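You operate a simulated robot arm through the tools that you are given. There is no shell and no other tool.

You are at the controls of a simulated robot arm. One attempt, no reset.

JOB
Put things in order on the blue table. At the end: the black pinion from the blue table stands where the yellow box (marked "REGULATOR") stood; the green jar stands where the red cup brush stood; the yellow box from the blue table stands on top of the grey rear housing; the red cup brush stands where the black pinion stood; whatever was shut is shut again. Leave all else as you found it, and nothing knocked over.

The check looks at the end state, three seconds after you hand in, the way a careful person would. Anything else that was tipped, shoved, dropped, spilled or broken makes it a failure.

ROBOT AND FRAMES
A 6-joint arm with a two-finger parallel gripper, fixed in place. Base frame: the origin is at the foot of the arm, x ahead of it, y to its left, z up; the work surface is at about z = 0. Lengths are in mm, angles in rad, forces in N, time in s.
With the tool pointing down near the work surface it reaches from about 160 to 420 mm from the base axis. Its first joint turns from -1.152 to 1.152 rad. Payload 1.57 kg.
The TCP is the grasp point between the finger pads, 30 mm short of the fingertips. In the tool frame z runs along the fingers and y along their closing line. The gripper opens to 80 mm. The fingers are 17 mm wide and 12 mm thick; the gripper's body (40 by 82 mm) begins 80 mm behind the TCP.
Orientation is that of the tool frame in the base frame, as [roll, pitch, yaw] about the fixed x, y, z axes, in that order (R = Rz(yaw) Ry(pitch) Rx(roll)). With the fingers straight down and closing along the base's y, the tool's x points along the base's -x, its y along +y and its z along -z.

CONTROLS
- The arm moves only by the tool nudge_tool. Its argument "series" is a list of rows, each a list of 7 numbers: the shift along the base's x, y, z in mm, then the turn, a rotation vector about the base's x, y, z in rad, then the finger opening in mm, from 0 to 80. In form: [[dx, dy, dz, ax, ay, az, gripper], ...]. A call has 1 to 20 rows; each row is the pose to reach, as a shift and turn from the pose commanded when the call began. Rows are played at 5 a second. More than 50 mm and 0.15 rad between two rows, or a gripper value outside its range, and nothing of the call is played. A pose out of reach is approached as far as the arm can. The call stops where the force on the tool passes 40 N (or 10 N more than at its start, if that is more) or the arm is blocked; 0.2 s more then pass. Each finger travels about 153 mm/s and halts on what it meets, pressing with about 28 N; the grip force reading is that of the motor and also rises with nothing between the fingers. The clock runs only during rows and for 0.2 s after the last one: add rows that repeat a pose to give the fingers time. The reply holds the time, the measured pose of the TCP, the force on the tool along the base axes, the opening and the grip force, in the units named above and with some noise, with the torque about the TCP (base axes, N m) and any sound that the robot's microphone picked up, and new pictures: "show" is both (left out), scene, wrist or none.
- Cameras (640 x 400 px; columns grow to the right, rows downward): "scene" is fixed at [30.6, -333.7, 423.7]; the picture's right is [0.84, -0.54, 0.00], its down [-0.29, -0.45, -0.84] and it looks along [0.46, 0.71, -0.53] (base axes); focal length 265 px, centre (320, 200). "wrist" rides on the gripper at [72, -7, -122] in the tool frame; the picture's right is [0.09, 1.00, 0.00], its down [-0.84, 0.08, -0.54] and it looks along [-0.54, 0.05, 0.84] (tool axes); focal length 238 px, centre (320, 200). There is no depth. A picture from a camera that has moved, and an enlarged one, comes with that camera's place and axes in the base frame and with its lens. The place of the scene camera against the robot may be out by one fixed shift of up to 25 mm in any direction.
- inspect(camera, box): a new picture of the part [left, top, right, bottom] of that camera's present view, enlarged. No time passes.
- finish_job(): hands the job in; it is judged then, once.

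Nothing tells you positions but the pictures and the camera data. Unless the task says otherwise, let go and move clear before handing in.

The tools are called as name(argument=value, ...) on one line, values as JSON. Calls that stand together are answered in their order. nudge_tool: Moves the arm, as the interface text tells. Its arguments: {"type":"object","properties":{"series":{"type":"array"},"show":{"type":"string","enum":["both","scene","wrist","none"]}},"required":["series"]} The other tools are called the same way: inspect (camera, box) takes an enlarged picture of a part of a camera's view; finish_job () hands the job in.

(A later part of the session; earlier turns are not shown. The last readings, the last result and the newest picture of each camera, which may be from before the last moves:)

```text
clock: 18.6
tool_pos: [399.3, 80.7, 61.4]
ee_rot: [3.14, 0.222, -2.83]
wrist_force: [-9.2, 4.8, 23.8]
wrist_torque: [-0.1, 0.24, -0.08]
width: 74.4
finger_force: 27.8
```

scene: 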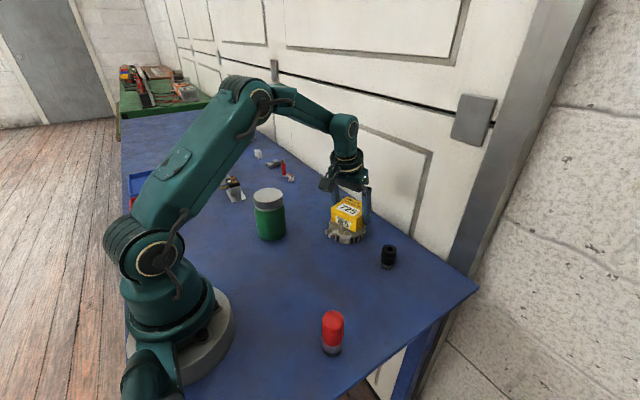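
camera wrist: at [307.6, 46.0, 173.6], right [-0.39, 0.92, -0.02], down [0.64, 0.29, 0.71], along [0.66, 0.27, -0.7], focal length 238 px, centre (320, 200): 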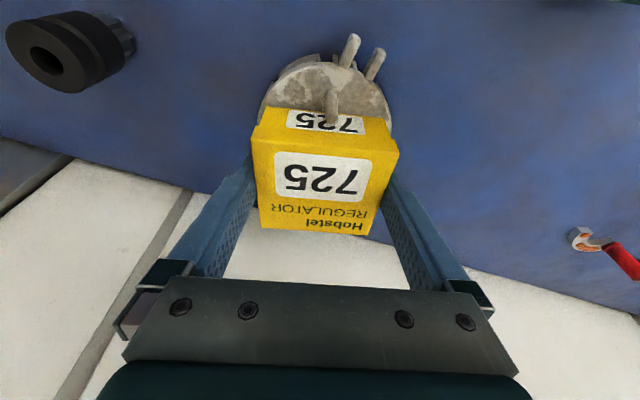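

Still about 24 N of contact. I'll raise a bit more before letting go.

nudge_tool(series=[[0, 0, 0.5, 0, 0, 0, 60], [0, 0, 1, 0, 0, 0, 60], [0, 0, 1, 0, 0, 0, 60]], show="none")

```text
clock: 19.4
tool_pos: [398.6, 80.7, 62.1]
ee_rot: [3.14, 0.217, -2.831]
wrist_force: [1.0, -0.5, 3.7]
wrist_torque: [0.06, -0.23, -0.04]
width: 74.3
finger_force: 27.8
```

The contact force is down to about 4 N. Now I'll open the fingers.

nudge_tool(series=[[0, 0, 0, 0, 0, 0, 76], [0, 0, 0, 0, 0, 0, 80], [0, 0, 0, 0, 0, 0, 80]], show="both")

inspect(camera="wrist", box=[210, 50, 430, 230])

inspect(camera="scene", box=[325, 190, 385, 245])

```text
clock: 20.2
tool_pos: [398.2, 82.6, 62.9]
ee_rot: [-3.142, 0.22, -2.83]
wrist_force: [-0.3, 0.2, 0.5]
wrist_torque: [0.02, -0.01, 0.02]
width: 80.2
finger_force: 0.1
camera wrist: at [307.7, 46.0, 168.6], right [-0.39, 0.92, -0.02], down [0.64, 0.29, 0.71], along [0.66, 0.27, -0.7], focal length 238 px, centre (320, 200)
```

scene: 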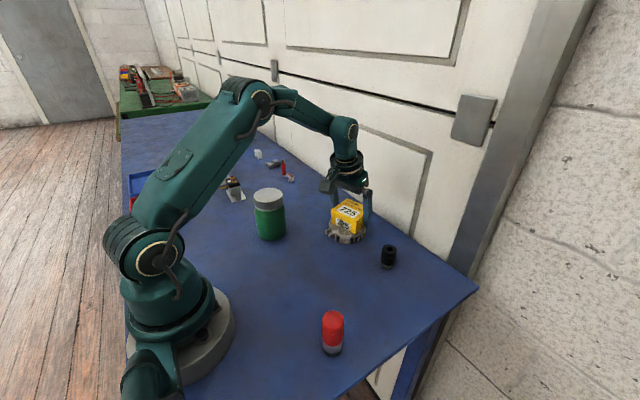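
wrist: 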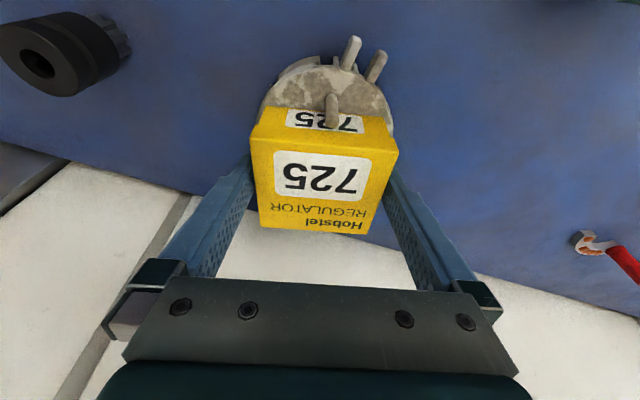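

```text
2.22 times, centred on (320, 140) of wrist
camera zoom: at [307.7, 46.0, 168.6], right [-0.39, 0.92, -0.02], down [0.64, 0.29, 0.71], along [0.66, 0.27, -0.7], focal length 530 px, centre (320, 333)
```

zoom: 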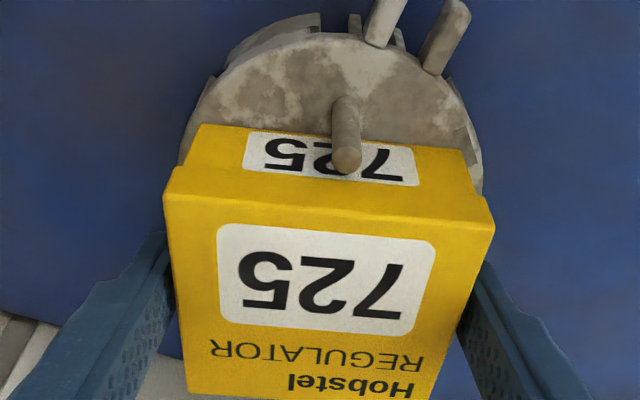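

```text
7.27 times, centred on (355, 218) of scene
camera zoom: at [30.6, -333.7, 423.7], right [0.84, -0.54, 0.0], down [-0.29, -0.45, -0.84], along [0.46, 0.71, -0.53], focal length 1926 px, centre (66, 73)
```

zoom: 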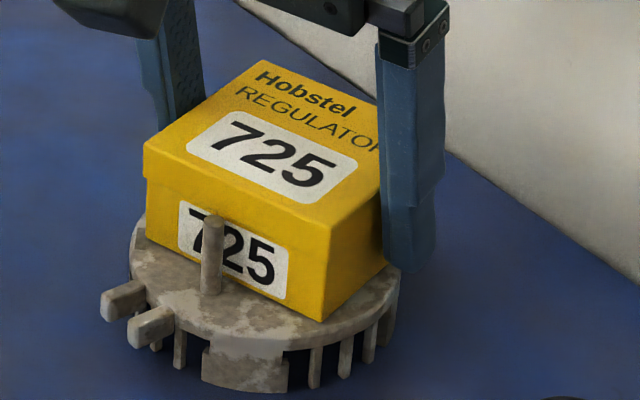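

The box stands flat on the housing beside the peg. I'll raise the fingers straight up clear of it.

nudge_tool(series=[[0, 0, 5, 0, 0, 0, 80], [0, 0, 12, 0, 0, 0, 80], [0, 0, 22, 0, 0, 0, 80], [0, 0, 34, 0, 0, 0, 80], [0, 0, 46, 0, 0, 0, 80], [0, 0, 55, 0, 0, 0, 80], [0, 0, 55, 0, 0, 0, 80]], show="both")

inspect(camera="scene", box=[320, 180, 410, 275])

inspect(camera="wrist", box=[60, 0, 240, 100])

```text
clock: 21.8
tool_pos: [400.1, 82.3, 118.2]
ee_rot: [-3.141, 0.22, -2.831]
wrist_force: [1.4, 0.2, 0.4]
wrist_torque: [-0.01, -0.01, -0.04]
width: 80.3
finger_force: 0.1
camera wrist: at [308.4, 45.6, 224.4], right [-0.39, 0.92, -0.02], down [0.64, 0.29, 0.71], along [0.66, 0.27, -0.7], focal length 238 px, centre (320, 200)
```

scene: 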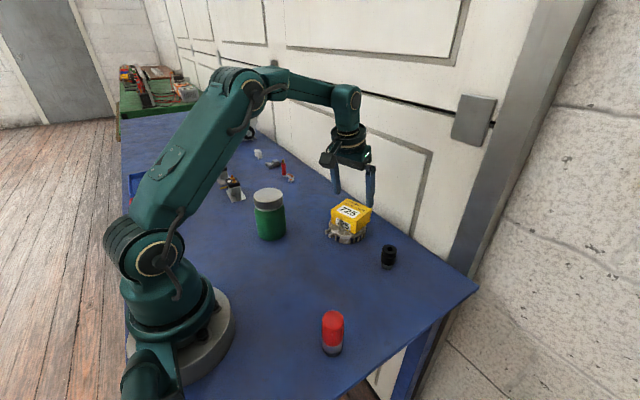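
wrist: 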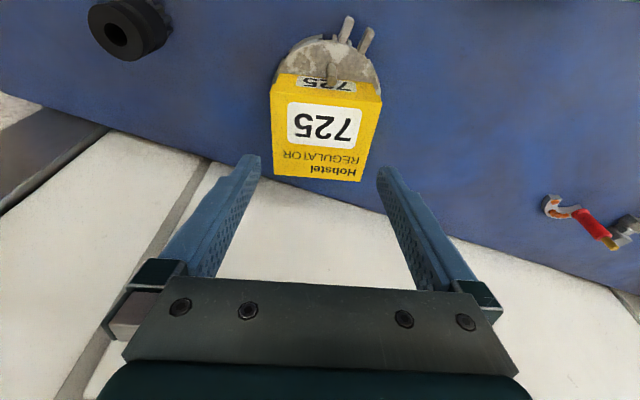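

```text
4.21 times, centred on (365, 228) of scene
camera zoom: at [30.6, -333.7, 423.7], right [0.84, -0.54, 0.0], down [-0.29, -0.45, -0.84], along [0.46, 0.71, -0.53], focal length 1115 px, centre (130, 84)
```

zoom: 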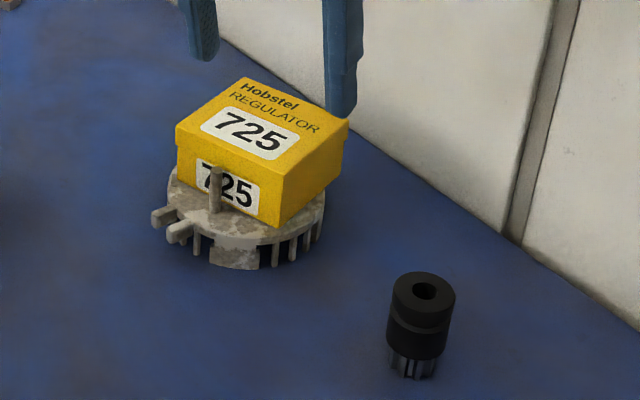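

```text
3.56 times, centred on (150, 50) of wrist
camera zoom: at [308.4, 45.6, 224.4], right [-0.39, 0.92, -0.02], down [0.64, 0.29, 0.71], along [0.66, 0.27, -0.7], focal length 848 px, centre (924, 733)
```

zoom: 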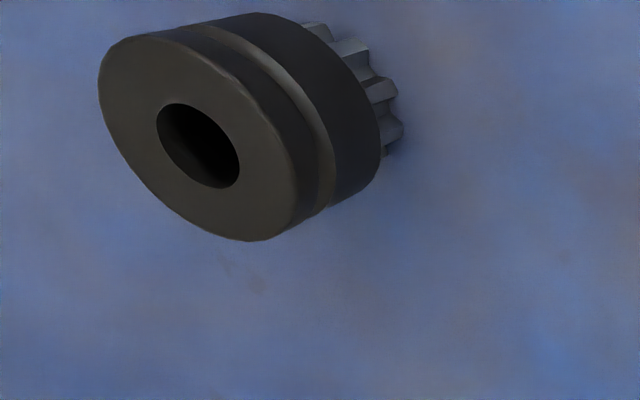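

The box is in place on the housing. Next is the black pinion, about 50 mm tall and 31 mm across the top, near (387,-60). I'll move over for a centred view and keep the same tilt, since its destination needs that tilt to reach.

nudge_tool(series=[[-12, -22, 5, 0, 0, -0.08, 80], [-24, -45, 10, 0, 0, -0.16, 80], [-36, -68, 12, 0, 0, -0.24, 80], [-48, -91, 12, 0, 0, -0.32, 80], [-59, -114, 12, 0, 0, -0.4, 80], [-69, -137, 12, 0, 0, -0.463, 80], [-69, -137, 12, 0, 0, -0.463, 80]], show="wrist")

inspect(camera="wrist", box=[260, 80, 380, 220])

```text
clock: 23.4
tool_pos: [329.9, -54.8, 131.6]
ee_rot: [3.141, 0.219, 2.988]
wrist_force: [0.1, -0.2, -0.4]
wrist_torque: [0.02, 0.02, 0.01]
width: 80.1
finger_force: 0.2
camera wrist: at [232.4, -47.4, 237.0], right [0.06, 1.0, -0.02], down [0.7, -0.03, 0.71], along [0.71, -0.06, -0.7], focal length 238 px, centre (320, 200)
```

wrist: 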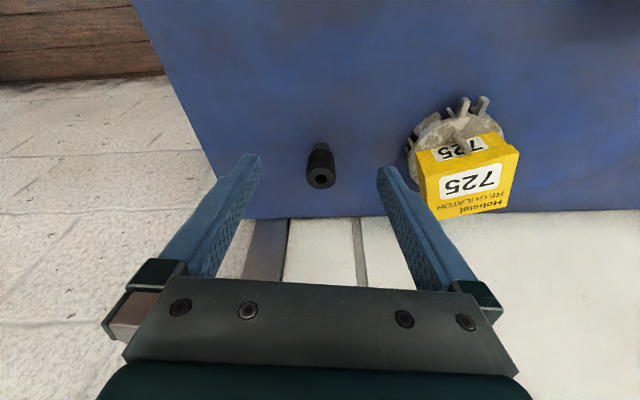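

```text
2.86 times, centred on (320, 150) of wrist
camera zoom: at [232.4, -47.4, 237.0], right [0.06, 1.0, -0.02], down [0.7, -0.03, 0.71], along [0.71, -0.06, -0.7], focal length 681 px, centre (320, 343)
```

zoom: 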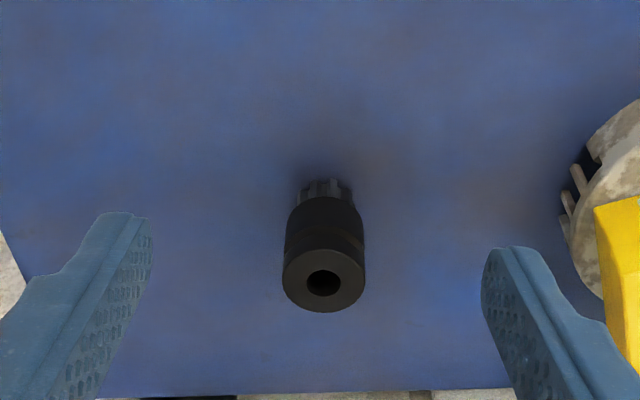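

The pinion sits at about (388,-59), top near z=52, standing on its narrower gear end. I'll move over it, stay just above its top, and check the centring.

nudge_tool(series=[[15, -1, -5, 0, 0, 0, 80], [30, -2, -12, 0, 0, 0, 70], [45, -3, -22, 0, 0, 0, 60], [57, -4, -33, 0, 0, 0, 60], [57, -4, -33, 0, 0, 0, 60]], show="wrist")

inspect(camera="wrist", box=[260, 60, 380, 200])

inspect(camera="scene", box=[330, 180, 440, 290])

```text
clock: 24.6
tool_pos: [387.3, -58.2, 96.9]
ee_rot: [-3.14, 0.22, 2.99]
wrist_force: [-0.1, -0.1, 0.3]
wrist_torque: [0.0, 0.04, 0.01]
width: 60.2
finger_force: 0.1
camera wrist: at [290.0, -50.2, 204.0], right [0.06, 1.0, -0.02], down [0.7, -0.03, 0.71], along [0.71, -0.06, -0.7], focal length 238 px, centre (320, 200)
```

wrist: 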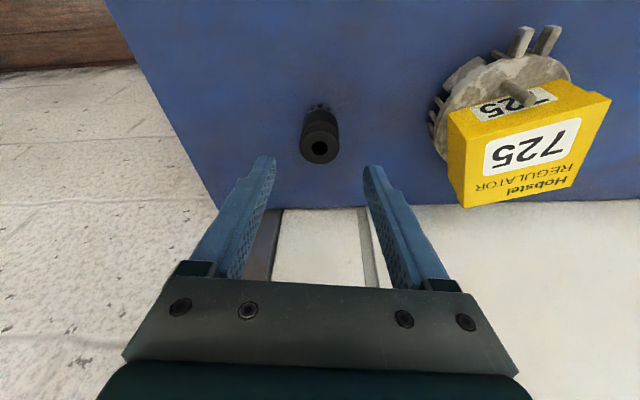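

```text
2.86 times, centred on (320, 130) of wrist
camera zoom: at [290.0, -50.2, 204.0], right [0.06, 1.0, -0.02], down [0.7, -0.03, 0.71], along [0.71, -0.06, -0.7], focal length 681 px, centre (320, 400)
```

zoom: 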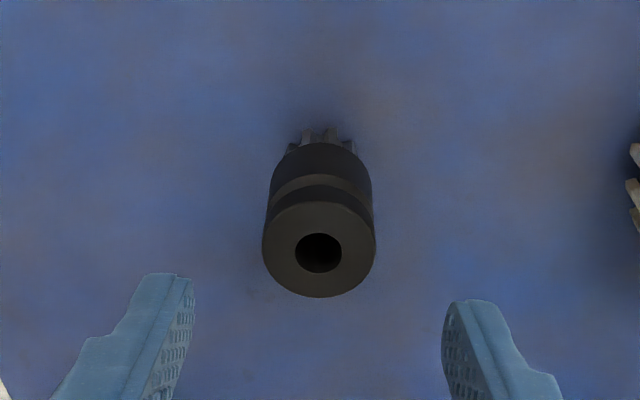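

```text
3.64 times, centred on (385, 235) of scene
camera zoom: at [30.6, -333.7, 423.7], right [0.84, -0.54, 0.0], down [-0.29, -0.45, -0.84], along [0.46, 0.71, -0.53], focal length 963 px, centre (84, 73)
```

zoom: 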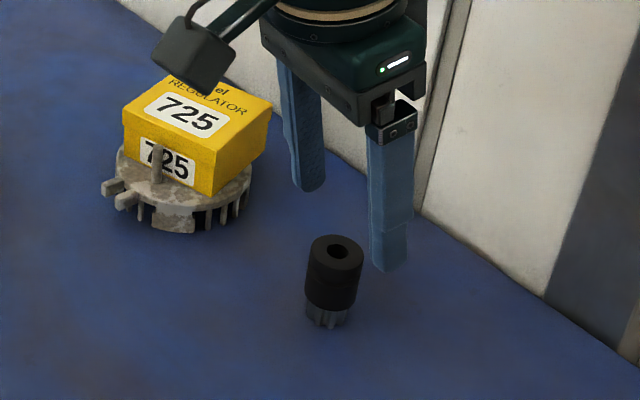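

The pinion is nearly centred, at about (389,-59.6). I'll shift 1–2 mm and lower around it.

nudge_tool(series=[[1.3, -1.2, -5, 0, 0, 0, 60], [1.3, -1.2, -18, 0, 0, 0, 60], [1.3, -1.2, -32, 0, 0, 0, 60], [1.3, -1.2, -46, 0, 0, 0, 60], [1.3, -1.2, -58, 0, 0, 0, 60], [1.3, -1.2, -58, 0, 0, 0, 60]], show="both")

inspect(camera="wrist", box=[250, 80, 390, 220])

inspect(camera="scene", box=[350, 220, 430, 280])

```text
clock: 26.0
tool_pos: [388.5, -61.4, 39.3]
ee_rot: [3.141, 0.219, 2.989]
wrist_force: [-0.3, -0.2, -0.2]
wrist_torque: [0.0, 0.0, 0.0]
width: 60.3
finger_force: 0.1
camera wrist: at [290.8, -52.1, 146.0], right [0.06, 1.0, -0.02], down [0.7, -0.03, 0.71], along [0.71, -0.06, -0.7], focal length 238 px, centre (320, 200)
```

scene: 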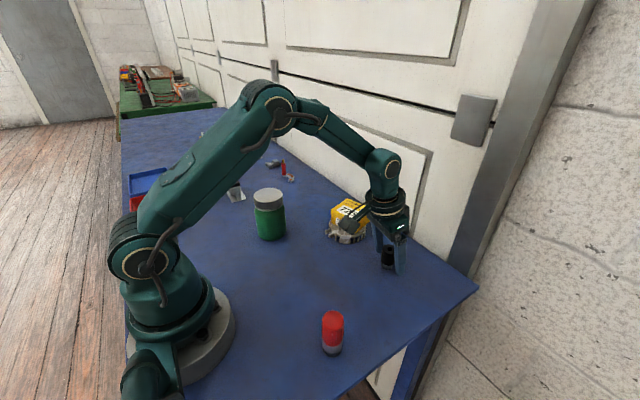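
wrist: 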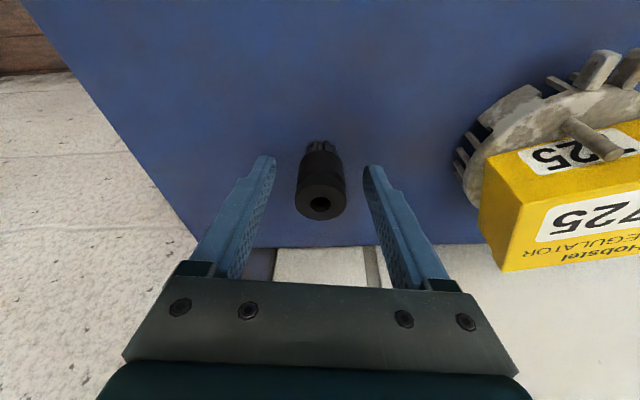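

```text
2.86 times, centred on (320, 150) of wrist
camera zoom: at [290.8, -52.1, 146.0], right [0.06, 1.0, -0.02], down [0.7, -0.03, 0.71], along [0.71, -0.06, -0.7], focal length 681 px, centre (320, 343)
```

zoom: 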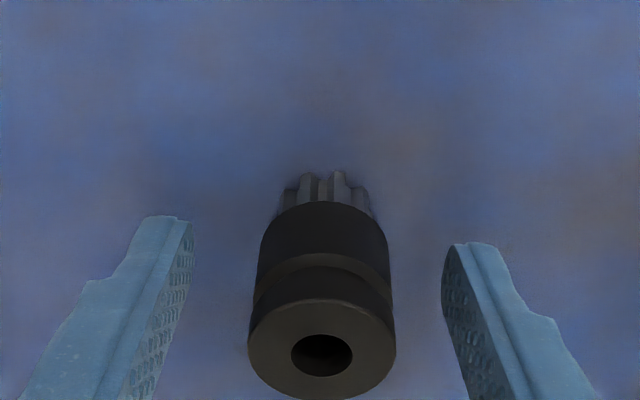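

```text
6.67 times, centred on (390, 250) of scene
camera zoom: at [30.6, -333.7, 423.7], right [0.84, -0.54, 0.0], down [-0.29, -0.45, -0.84], along [0.46, 0.71, -0.53], focal length 1765 px, centre (-147, -133)
```

zoom: 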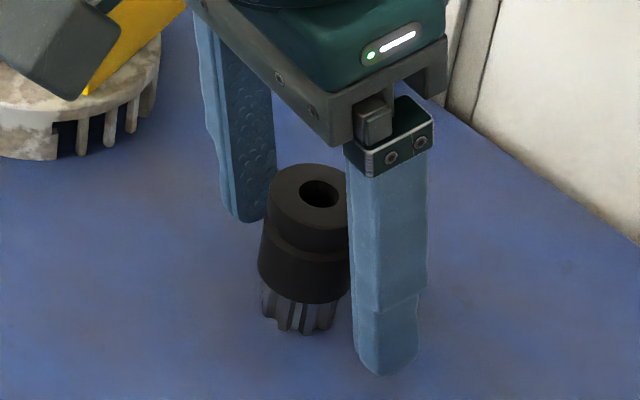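

The fingers straddle the pinion evenly. I'll close gently.

nudge_tool(series=[[0, 0, 0, 0, 0, 0, 45], [0, 0, 0, 0, 0, 0, 36], [0, 0, 0, 0, 0, 0, 32], [0, 0, 0, 0, 0, 0, 30], [0, 0, 0, 0, 0, 0, 28], [0, 0, 0, 0, 0, 0, 24], [0, 0, 0, 0, 0, 0, 20], [0, 0, 0, 0, 0, 0, 20]], show="both")

inspect(camera="wrist", box=[250, 80, 390, 220])

inspect(camera="scene", box=[350, 220, 430, 280])

```text
clock: 27.8
tool_pos: [388.5, -61.3, 41.0]
ee_rot: [3.141, 0.22, 2.991]
wrist_force: [0.4, -0.5, 0.8]
wrist_torque: [-0.05, -0.01, -0.01]
width: 29.0
finger_force: 27.7
camera wrist: at [290.8, -52.0, 146.3], right [0.06, 1.0, -0.02], down [0.7, -0.03, 0.71], along [0.71, -0.06, -0.7], focal length 238 px, centre (320, 200)
```

scene: 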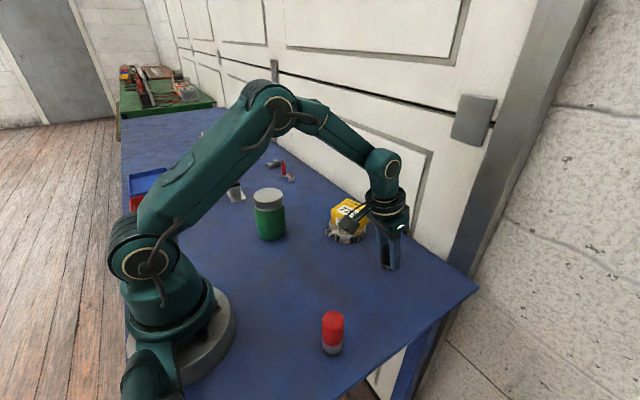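
wrist: 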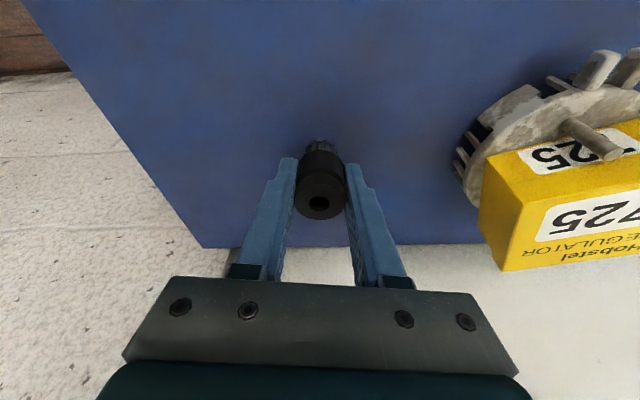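

```text
2.86 times, centred on (320, 150) of wrist
camera zoom: at [290.8, -52.0, 146.3], right [0.06, 1.0, -0.02], down [0.7, -0.03, 0.71], along [0.71, -0.06, -0.7], focal length 681 px, centre (320, 343)
```

zoom: 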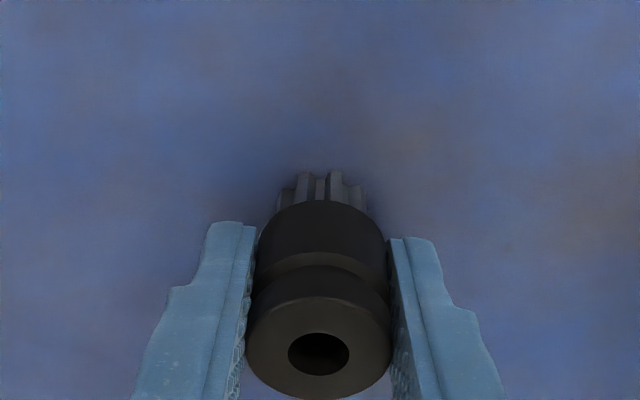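

```text
6.67 times, centred on (390, 250) of scene
camera zoom: at [30.6, -333.7, 423.7], right [0.84, -0.54, 0.0], down [-0.29, -0.45, -0.84], along [0.46, 0.71, -0.53], focal length 1765 px, centre (-147, -133)
```

zoom: 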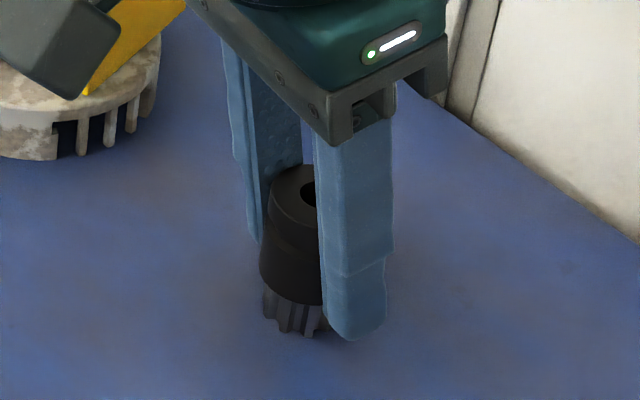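

The pinion is held at 29.0 mm. I'll lift straight up and check that it hangs upright.

nudge_tool(series=[[0, 0, 6, 0, 0, 0, 20], [0, 0, 20, 0, 0, 0, 20], [0, 0, 40, 0, 0, 0, 20], [0, 0, 60, 0, 0, 0, 20], [0, 0, 84, 0, 0, 0, 20], [0, 0, 84, 0, 0, 0, 20]], show="both")

inspect(camera="wrist", box=[250, 80, 390, 220])

inspect(camera="scene", box=[320, 180, 430, 280])

```text
clock: 29.2
tool_pos: [387.9, -62.3, 124.0]
ee_rot: [3.141, 0.221, 2.989]
wrist_force: [-0.4, 0.5, -1.5]
wrist_torque: [0.01, -0.01, -0.01]
width: 29.3
finger_force: 27.8
camera wrist: at [290.6, -54.3, 228.7], right [0.06, 1.0, -0.02], down [0.7, -0.03, 0.71], along [0.71, -0.06, -0.7], focal length 238 px, centre (320, 200)
```

scene: 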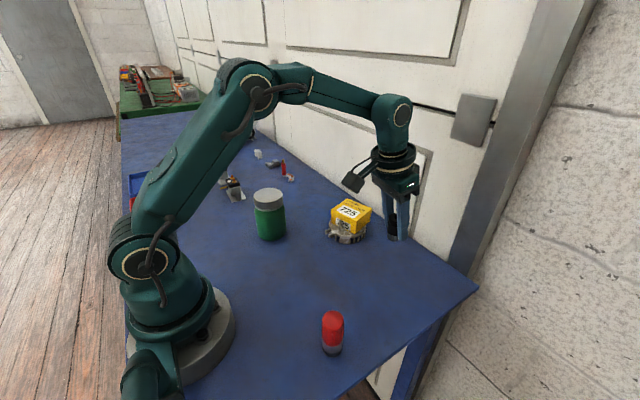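
wrist: 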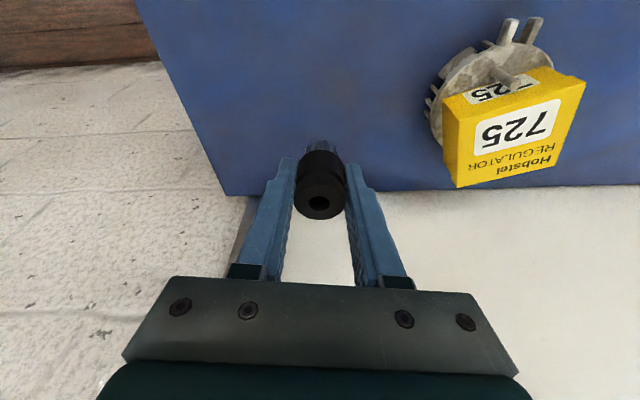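

```text
2.86 times, centred on (320, 150) of wrist
camera zoom: at [290.6, -54.3, 228.7], right [0.06, 1.0, -0.02], down [0.7, -0.03, 0.71], along [0.71, -0.06, -0.7], focal length 681 px, centre (320, 343)
```

zoom: 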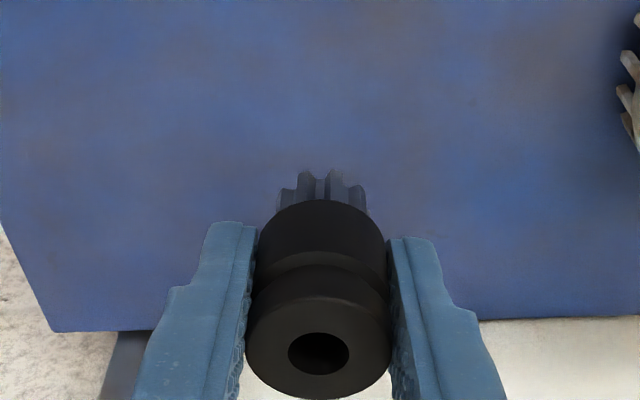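

```text
4.00 times, centred on (375, 230) of scene
camera zoom: at [30.6, -333.7, 423.7], right [0.84, -0.54, 0.0], down [-0.29, -0.45, -0.84], along [0.46, 0.71, -0.53], focal length 1059 px, centre (100, 80)
```

zoom: 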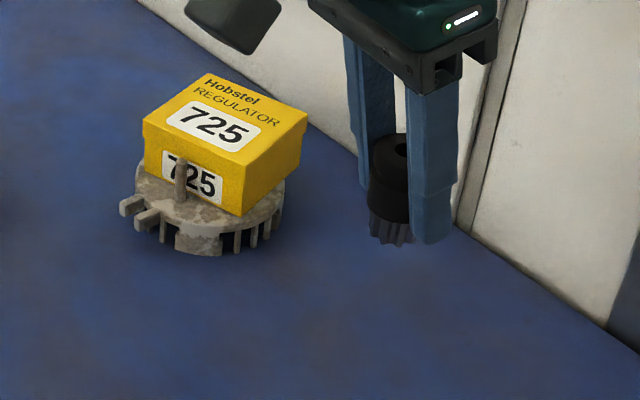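

The pinion hangs upright in the grip. I'll carry it high past the housing to the box's old place, around (349,281).

nudge_tool(series=[[-12, 40, 0, 0, 0, 0.02, 20], [-22, 80, 0, 0, 0, 0.04, 20], [-28, 120, 0, 0, 0, 0.06, 20], [-32, 160, 0, 0, 0, 0.08, 20], [-36, 200, 0, 0, 0, 0.1, 20], [-40, 240, 0, 0, 0, 0.12, 20], [-44, 275, 0, 0, 0, 0.14, 20], [-46, 305, -4, 0, 0, 0.15, 20], [-44, 325, -10, 0, 0, 0.15, 20], [-42, 340, -14, 0, 0, 0.15, 20], [-42, 340, -14, 0, 0, 0.15, 20]], show="both")

```text
clock: 31.6
tool_pos: [346.1, 279.0, 108.7]
ee_rot: [-3.141, 0.22, 3.141]
wrist_force: [0.4, -0.8, -0.9]
wrist_torque: [0.03, 0.03, 0.02]
width: 29.2
finger_force: 28.1
camera wrist: at [248.0, 273.0, 214.8], right [-0.09, 1.0, -0.02], down [0.7, 0.08, 0.71], along [0.71, 0.05, -0.7], focal length 238 px, centre (320, 200)
```

scene: 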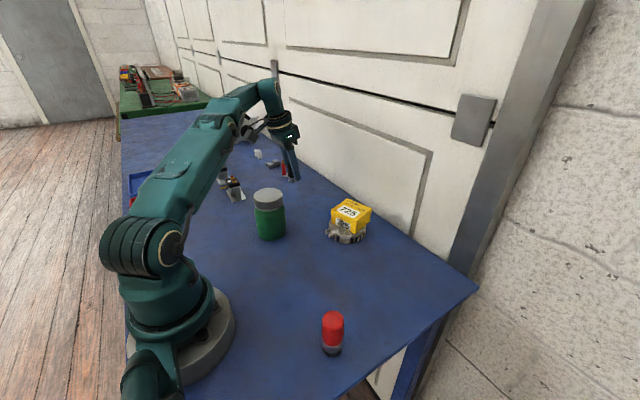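
wrist: 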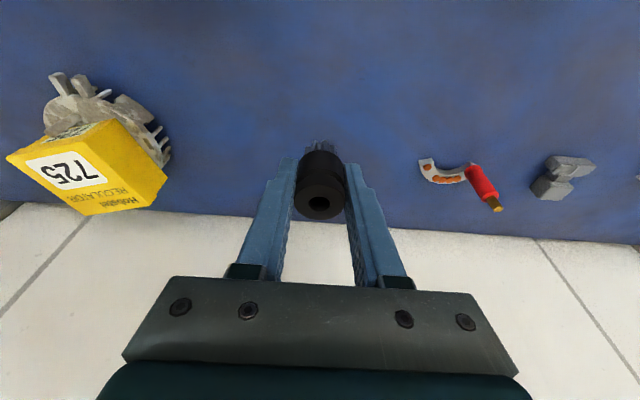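

I'm above the target and need a shift of about (2.6, 1.0) mm. I'll descend most of the way, then approach the table in fine steps.

nudge_tool(series=[[2.6, 1, -14, 0, 0, 0, 20], [2.6, 1, -28, 0, 0, 0, 20], [2.6, 1, -42, 0, 0, 0, 20], [2.6, 1, -54, 0, 0, 0, 20], [2.6, 1, -63, 0, 0, 0, 20], [2.6, 1, -63, 0, 0, 0, 20]], show="both")

inspect(camera="scene", box=[240, 130, 330, 220])

```text
clock: 33.0
tool_pos: [350.0, 279.7, 46.6]
ee_rot: [3.14, 0.22, 3.14]
wrist_force: [1.0, 0.1, -1.1]
wrist_torque: [0.01, 0.0, -0.01]
width: 29.0
finger_force: 28.1
camera wrist: at [251.1, 274.3, 152.0], right [-0.09, 1.0, -0.02], down [0.7, 0.08, 0.71], along [0.71, 0.05, -0.7], focal length 238 px, centre (320, 200)
```

scene: 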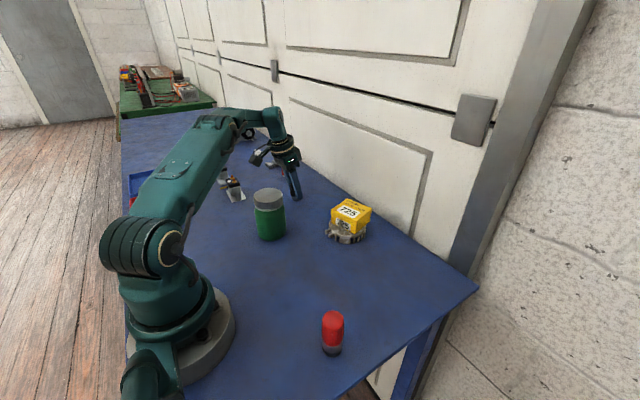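
wrist: 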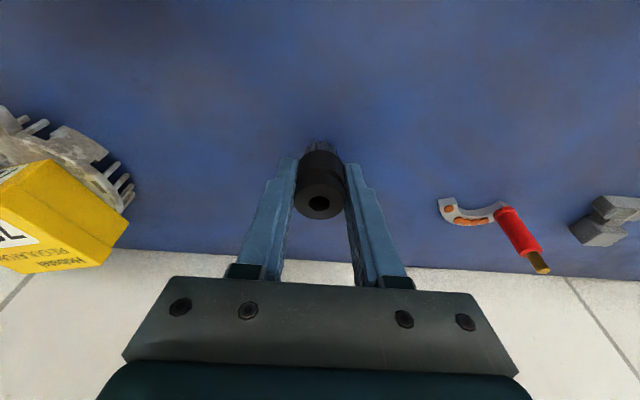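

```text
4.44 times, centred on (285, 175) of scene
camera zoom: at [30.6, -333.7, 423.7], right [0.84, -0.54, 0.0], down [-0.29, -0.45, -0.84], along [0.46, 0.71, -0.53], focal length 1177 px, centre (476, 311)
```

zoom: 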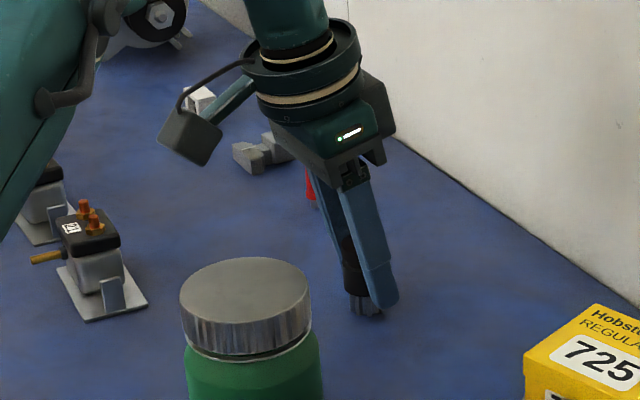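

About 5–6 mm remain to the table. I'll step down gently.

nudge_tool(series=[[0, 0, -1.5, 0, 0, 0, 20], [0, 0, -3, 0, 0, 0, 20], [0, 0, -4.3, 0, 0, 0, 20], [0, 0, -4.3, 0, 0, 0, 20]], show="none")

```text
clock: 34.0
tool_pos: [348.3, 280.9, 40.4]
ee_rot: [3.141, 0.22, 3.139]
wrist_force: [-0.6, -0.4, -1.5]
wrist_torque: [0.02, 0.03, -0.03]
width: 29.1
finger_force: 27.9
```

nudge_tool(series=[[0, 0, -0.5, 0, 0, 0, 20], [0, 0, -1, 0, 0, 0, 20], [0, 0, -1, 0, 0, 0, 20]], show="none")

inspect(camera="wrist", box=[250, 80, 390, 220])

inspect(camera="scene", box=[270, 160, 320, 220])

```text
clock: 34.8
tool_pos: [348.0, 280.5, 41.4]
ee_rot: [3.141, 0.221, 3.141]
wrist_force: [-1.1, -0.8, 3.7]
wrist_torque: [-0.07, 0.05, -0.05]
width: 29.1
finger_force: 28.0
```

```text
2.86 times, centred on (320, 150) of wrist
camera zoom: at [250.8, 274.3, 147.1], right [-0.09, 1.0, -0.02], down [0.7, 0.08, 0.71], along [0.71, 0.05, -0.7], focal length 681 px, centre (320, 343)
```

zoom: 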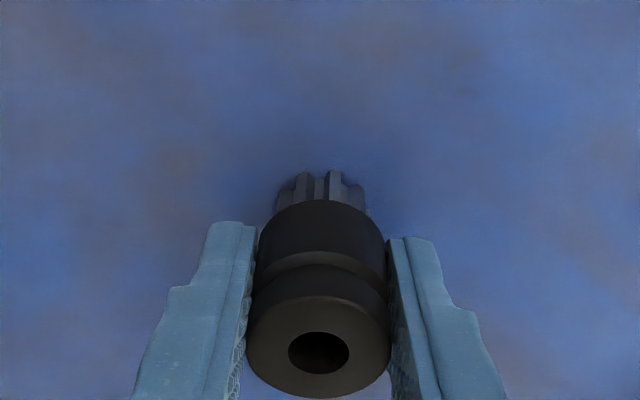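

```text
6.67 times, centred on (295, 190) of scene
camera zoom: at [30.6, -333.7, 423.7], right [0.84, -0.54, 0.0], down [-0.29, -0.45, -0.84], along [0.46, 0.71, -0.53], focal length 1765 px, centre (487, 267)
```

zoom: 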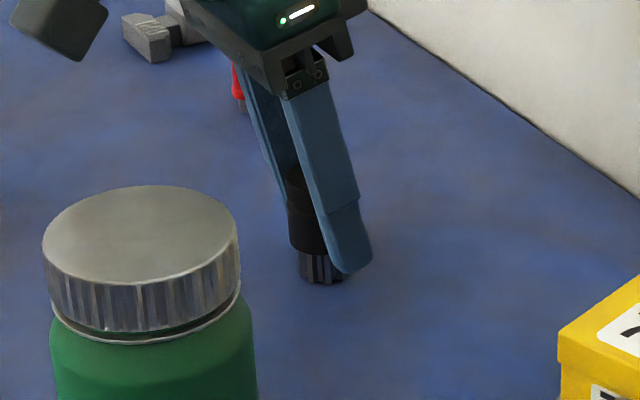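

Light contact with the table is registered at (349,281), with the pinion upright. I'll release slowly.

nudge_tool(series=[[0, 0, 0, 0, 0, 0, 29], [0, 0, 0, 0, 0, 0, 32], [0, 0, 0, 0, 0, 0, 40], [0, 0, 0, 0, 0, 0, 55], [0, 0, 0, 0, 0, 0, 60], [0, 0, 0, 0, 0, 0, 60]], show="both")

inspect(camera="wrist", box=[250, 80, 390, 220])

inspect(camera="scene", box=[270, 160, 320, 220])

```text
clock: 36.2
tool_pos: [348.4, 280.5, 40.1]
ee_rot: [3.141, 0.22, 3.139]
wrist_force: [0.4, -0.2, -0.4]
wrist_torque: [0.01, 0.01, -0.02]
width: 59.7
finger_force: 0.0
camera wrist: at [250.8, 274.2, 146.8], right [-0.09, 1.0, -0.02], down [0.7, 0.08, 0.71], along [0.71, 0.05, -0.7], focal length 238 px, centre (320, 200)
```

scene: 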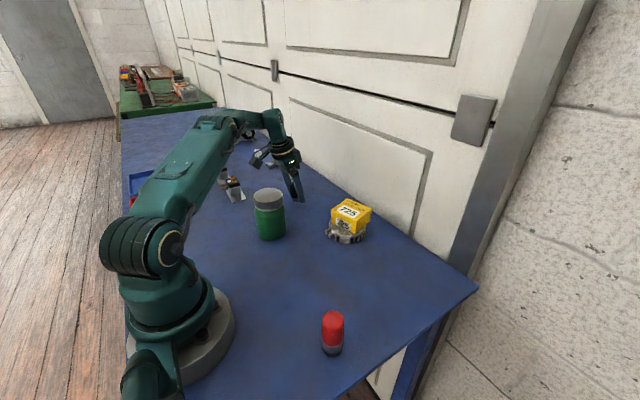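
wrist: 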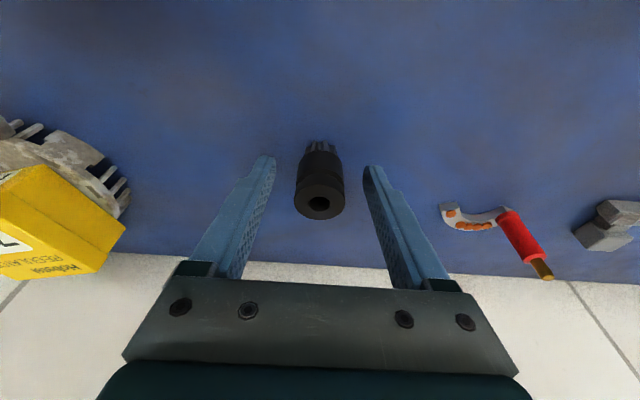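

```text
2.86 times, centred on (320, 150) of wrist
camera zoom: at [250.8, 274.2, 146.8], right [-0.09, 1.0, -0.02], down [0.7, 0.08, 0.71], along [0.71, 0.05, -0.7], focal length 681 px, centre (320, 343)
```

zoom: 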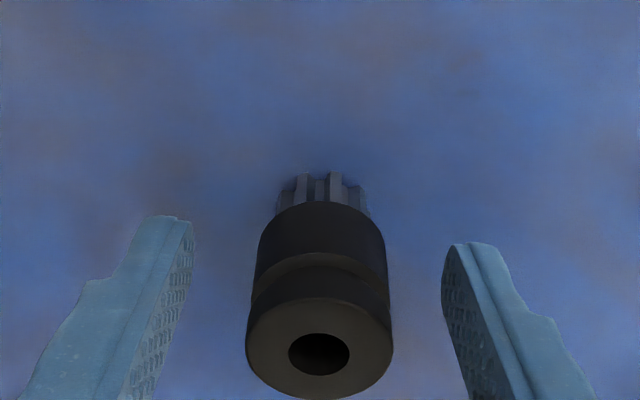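

```text
6.67 times, centred on (295, 190) of scene
camera zoom: at [30.6, -333.7, 423.7], right [0.84, -0.54, 0.0], down [-0.29, -0.45, -0.84], along [0.46, 0.71, -0.53], focal length 1765 px, centre (487, 267)
```

zoom: 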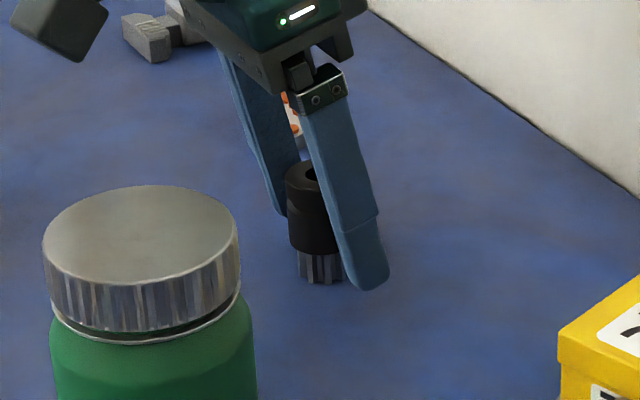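

The pinion stands upright where the box stood. I'll rise clear and straighten the tool while moving back toward the middle, well above the jar.

nudge_tool(series=[[0, 0, 15, 0, 0, 0, 60], [0, 0, 35, 0, 0, 0, 60], [0, 0, 55, 0, 0, 0, 60], [0, 0, 70, 0, 0, 0, 60], [-15, -30, 95, 0, 0.07, 0, 60], [-30, -65, 120, 0, 0.14, 0, 60], [-45, -105, 140, 0, 0.22, 0, 60], [-55, -150, 150, 0, 0.22, 0, 60], [-55, -150, 150, 0, 0.22, 0, 60]], show="both")

inspect(camera="scene", box=[230, 130, 400, 260])

```text
clock: 38.2
tool_pos: [294.0, 130.5, 190.9]
ee_rot: [3.141, -0.001, 3.14]
wrist_force: [0.1, 0.1, -0.1]
wrist_torque: [-0.05, -0.02, 0.01]
width: 60.1
finger_force: 0.1
out of reach, approached as far as the arm can: row 5
camera wrist: at [221.1, 124.1, 314.1], right [-0.09, 1.0, 0.0], down [0.84, 0.08, 0.54], along [0.54, 0.05, -0.84], focal length 238 px, centre (320, 200)
```

scene: 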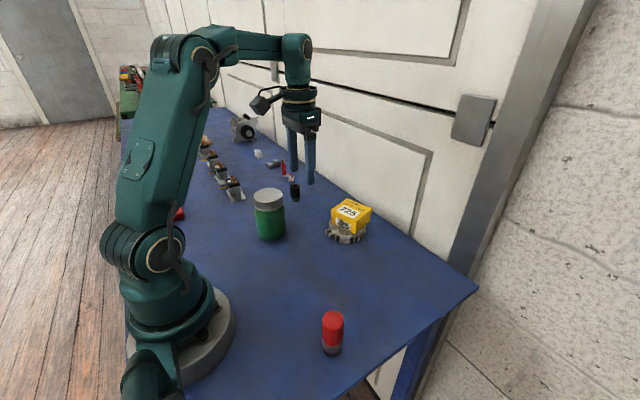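
wrist: 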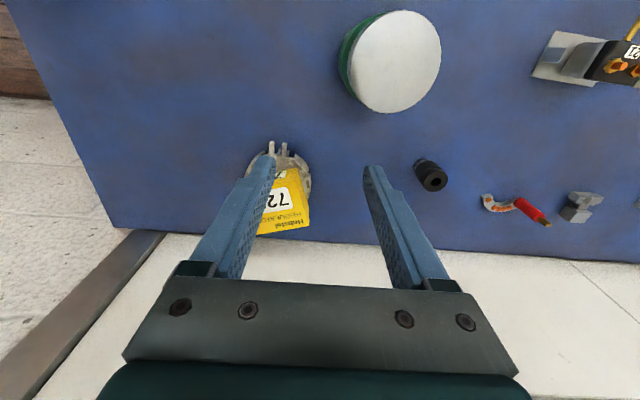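

```text
3.08 times, centred on (315, 195) of scene
camera zoom: at [30.5, -333.7, 423.7], right [0.84, -0.54, 0.0], down [-0.29, -0.45, -0.84], along [0.46, 0.71, -0.53], focal length 815 px, centre (335, 215)
```

zoom: 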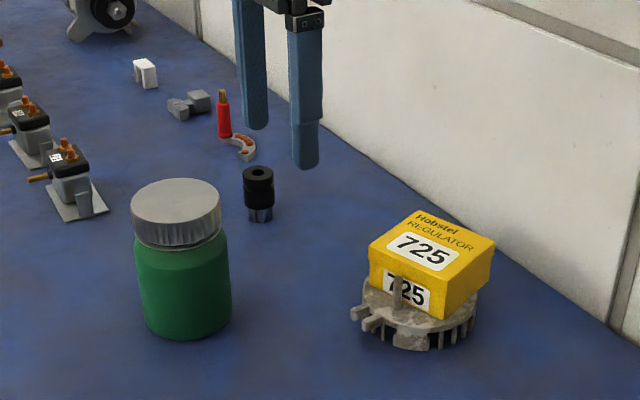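

All three moved items look right. Now I'll swing over to the red cup brush on the near right for a close look.

nudge_tool(series=[[-16, -30, 2, 0, 0, -0.075, 60], [-32, -60, 3, 0, 0, -0.15, 60], [-48, -90, 4, 0, 0, -0.225, 60], [-64, -118, 5, 0, 0, -0.3, 60], [-80, -147, 5, 0, 0, -0.375, 60], [-96, -176, 5, 0, 0, -0.45, 60], [-112, -205, 5, 0, 0, -0.525, 60], [-128, -235, 5, 0, 0, -0.6, 60], [-128, -235, 5, 0, 0, -0.6, 60]], show="both")

inspect(camera="wrist", box=[240, 40, 400, 220])

inspect(camera="scene", box=[280, 280, 380, 370])

```text
clock: 40.2
tool_pos: [167.0, -104.1, 195.1]
ee_rot: [3.14, 0.0, 2.54]
wrist_force: [-0.3, 0.1, 0.3]
wrist_torque: [-0.03, -0.04, 0.0]
width: 60.2
finger_force: 0.0
camera wrist: at [102.6, -68.1, 320.6], right [0.49, 0.87, 0.0], down [0.73, -0.41, 0.54], along [0.47, -0.27, -0.84], focal length 238 px, centre (320, 200)
```

scene: 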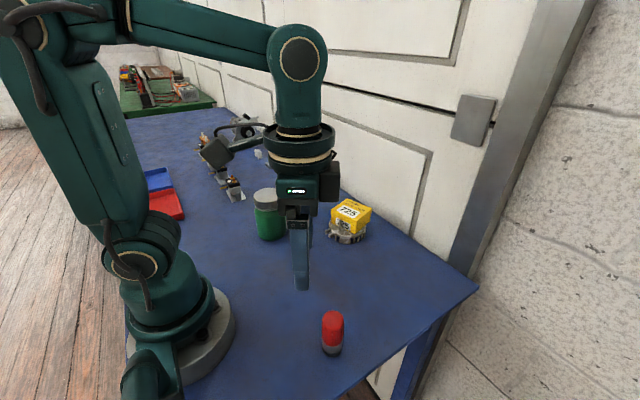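
wrist: 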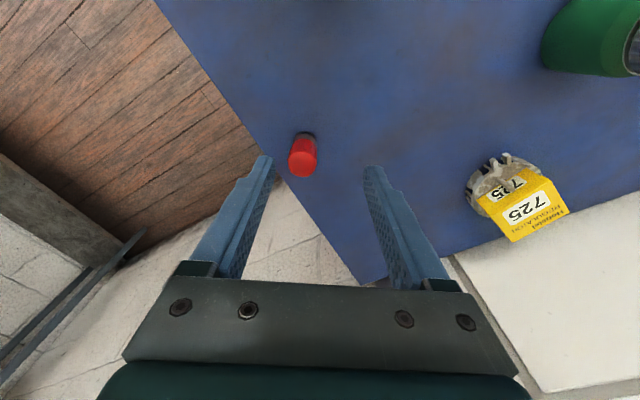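

```text
2.22 times, centred on (320, 130) of wrist
camera zoom: at [102.6, -68.1, 320.6], right [0.49, 0.87, 0.0], down [0.73, -0.41, 0.54], along [0.47, -0.27, -0.84], focal length 530 px, centre (320, 356)
```

zoom: 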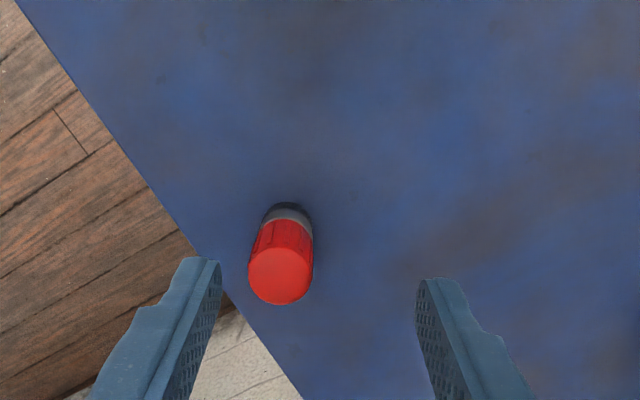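

```text
4.44 times, centred on (330, 325) of scene
camera zoom: at [30.6, -333.7, 423.7], right [0.84, -0.54, 0.0], down [-0.29, -0.45, -0.84], along [0.46, 0.71, -0.53], focal length 1177 px, centre (276, -356)
```

zoom: 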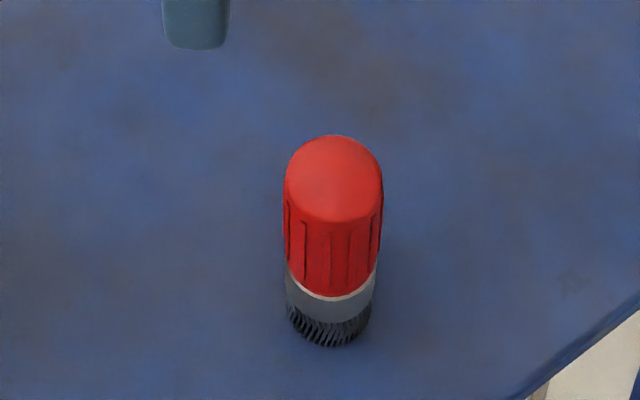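

The brush stands at about (189,-139.5), roughly 75 mm tall and 32 mm across. I'll hover just above its top to check the centring.

nudge_tool(series=[[4, -6, -10, 0, 0, 0, 60], [9, -14, -25, 0, 0, 0, 60], [15, -24, -45, 0, 0, 0, 60], [20, -32, -62, 0, 0, 0, 60], [22, -35.5, -76, 0, 0, 0, 60], [22, -35.5, -76, 0, 0, 0, 60]], show="wrist")

inspect(camera="wrist", box=[240, 40, 400, 220])

inspect(camera="scene", box=[280, 260, 400, 370])

```text
clock: 41.6
tool_pos: [189.2, -139.1, 120.0]
ee_rot: [-3.142, 0.001, 2.539]
wrist_force: [0.0, -0.1, 0.1]
wrist_torque: [0.0, -0.01, 0.0]
width: 60.1
finger_force: 0.1
camera wrist: at [124.3, -103.9, 245.2], right [0.49, 0.87, 0.0], down [0.73, -0.41, 0.54], along [0.47, -0.26, -0.84], focal length 238 px, centre (320, 200)
```

wrist: 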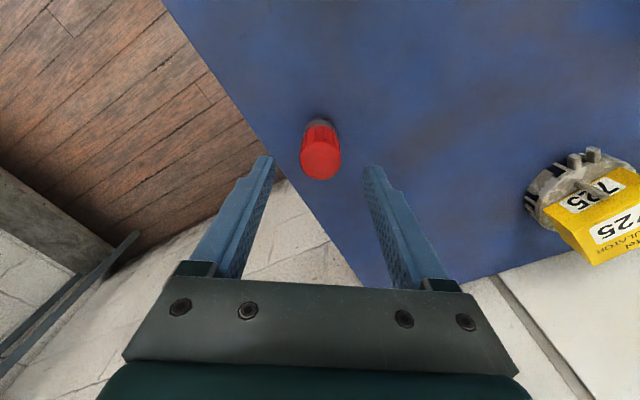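

```text
2.22 times, centred on (320, 130) of wrist
camera zoom: at [124.3, -103.9, 245.2], right [0.49, 0.87, 0.0], down [0.73, -0.41, 0.54], along [0.47, -0.26, -0.84], focal length 530 px, centre (320, 356)
```

zoom: 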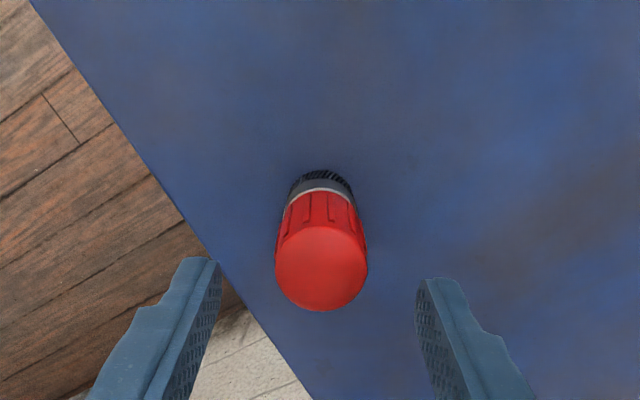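

```text
3.64 times, centred on (340, 315) of scene
camera zoom: at [30.6, -333.7, 423.7], right [0.84, -0.54, 0.0], down [-0.29, -0.45, -0.84], along [0.46, 0.71, -0.53], focal length 963 px, centre (247, -218)
```

zoom: 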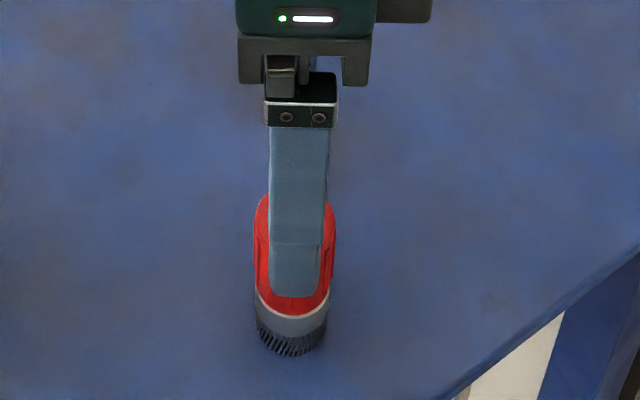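

The brush is centred under the gripper within about 1 mm. I'll lower around it to z≈50.

nudge_tool(series=[[0.8, -0.5, -12, 0, 0, 0, 60], [0.8, -0.5, -26, 0, 0, 0, 60], [0.8, -0.5, -40, 0, 0, 0, 60], [0.8, -0.5, -54, 0, 0, 0, 60], [0.8, -0.5, -68, 0, 0, 0, 60], [0.8, -0.5, -68, 0, 0, 0, 60]], show="wrist")

inspect(camera="wrist", box=[230, 60, 410, 250])

inspect(camera="scene", box=[280, 260, 400, 370])

```text
clock: 43.0
tool_pos: [188.7, -139.8, 51.3]
ee_rot: [-3.141, 0.0, 2.538]
wrist_force: [-0.4, -0.5, 0.4]
wrist_torque: [0.04, -0.01, -0.01]
width: 59.9
finger_force: 0.0
camera wrist: at [124.7, -104.6, 175.6], right [0.49, 0.87, 0.0], down [0.73, -0.41, 0.54], along [0.47, -0.26, -0.84], focal length 238 px, centre (320, 200)
```

wrist: 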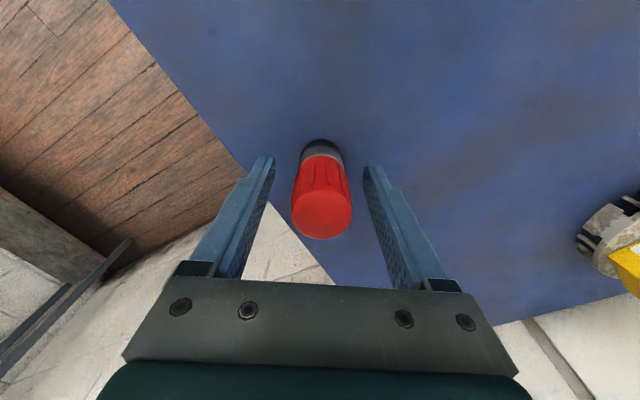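

```text
2.11 times, centred on (320, 155) of wrist
camera zoom: at [124.7, -104.6, 175.6], right [0.49, 0.87, 0.0], down [0.73, -0.41, 0.54], along [0.47, -0.26, -0.84], focal length 502 px, centre (320, 295)
```

zoom: 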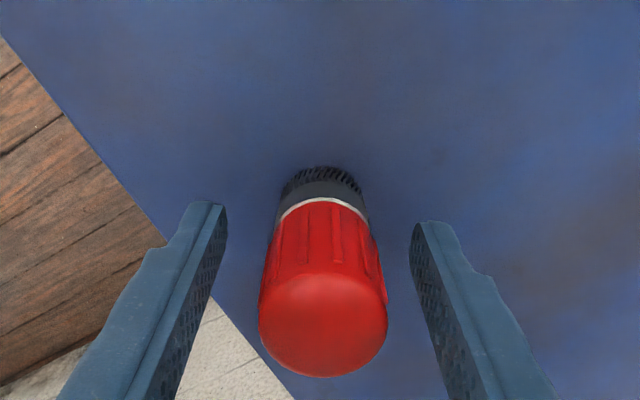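

```text
3.64 times, centred on (340, 315) of scene
camera zoom: at [30.6, -333.7, 423.7], right [0.84, -0.54, 0.0], down [-0.29, -0.45, -0.84], along [0.46, 0.71, -0.53], focal length 963 px, centre (247, -218)
```

zoom: 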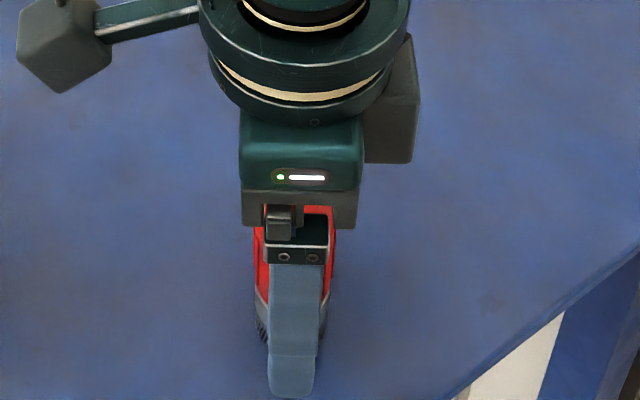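

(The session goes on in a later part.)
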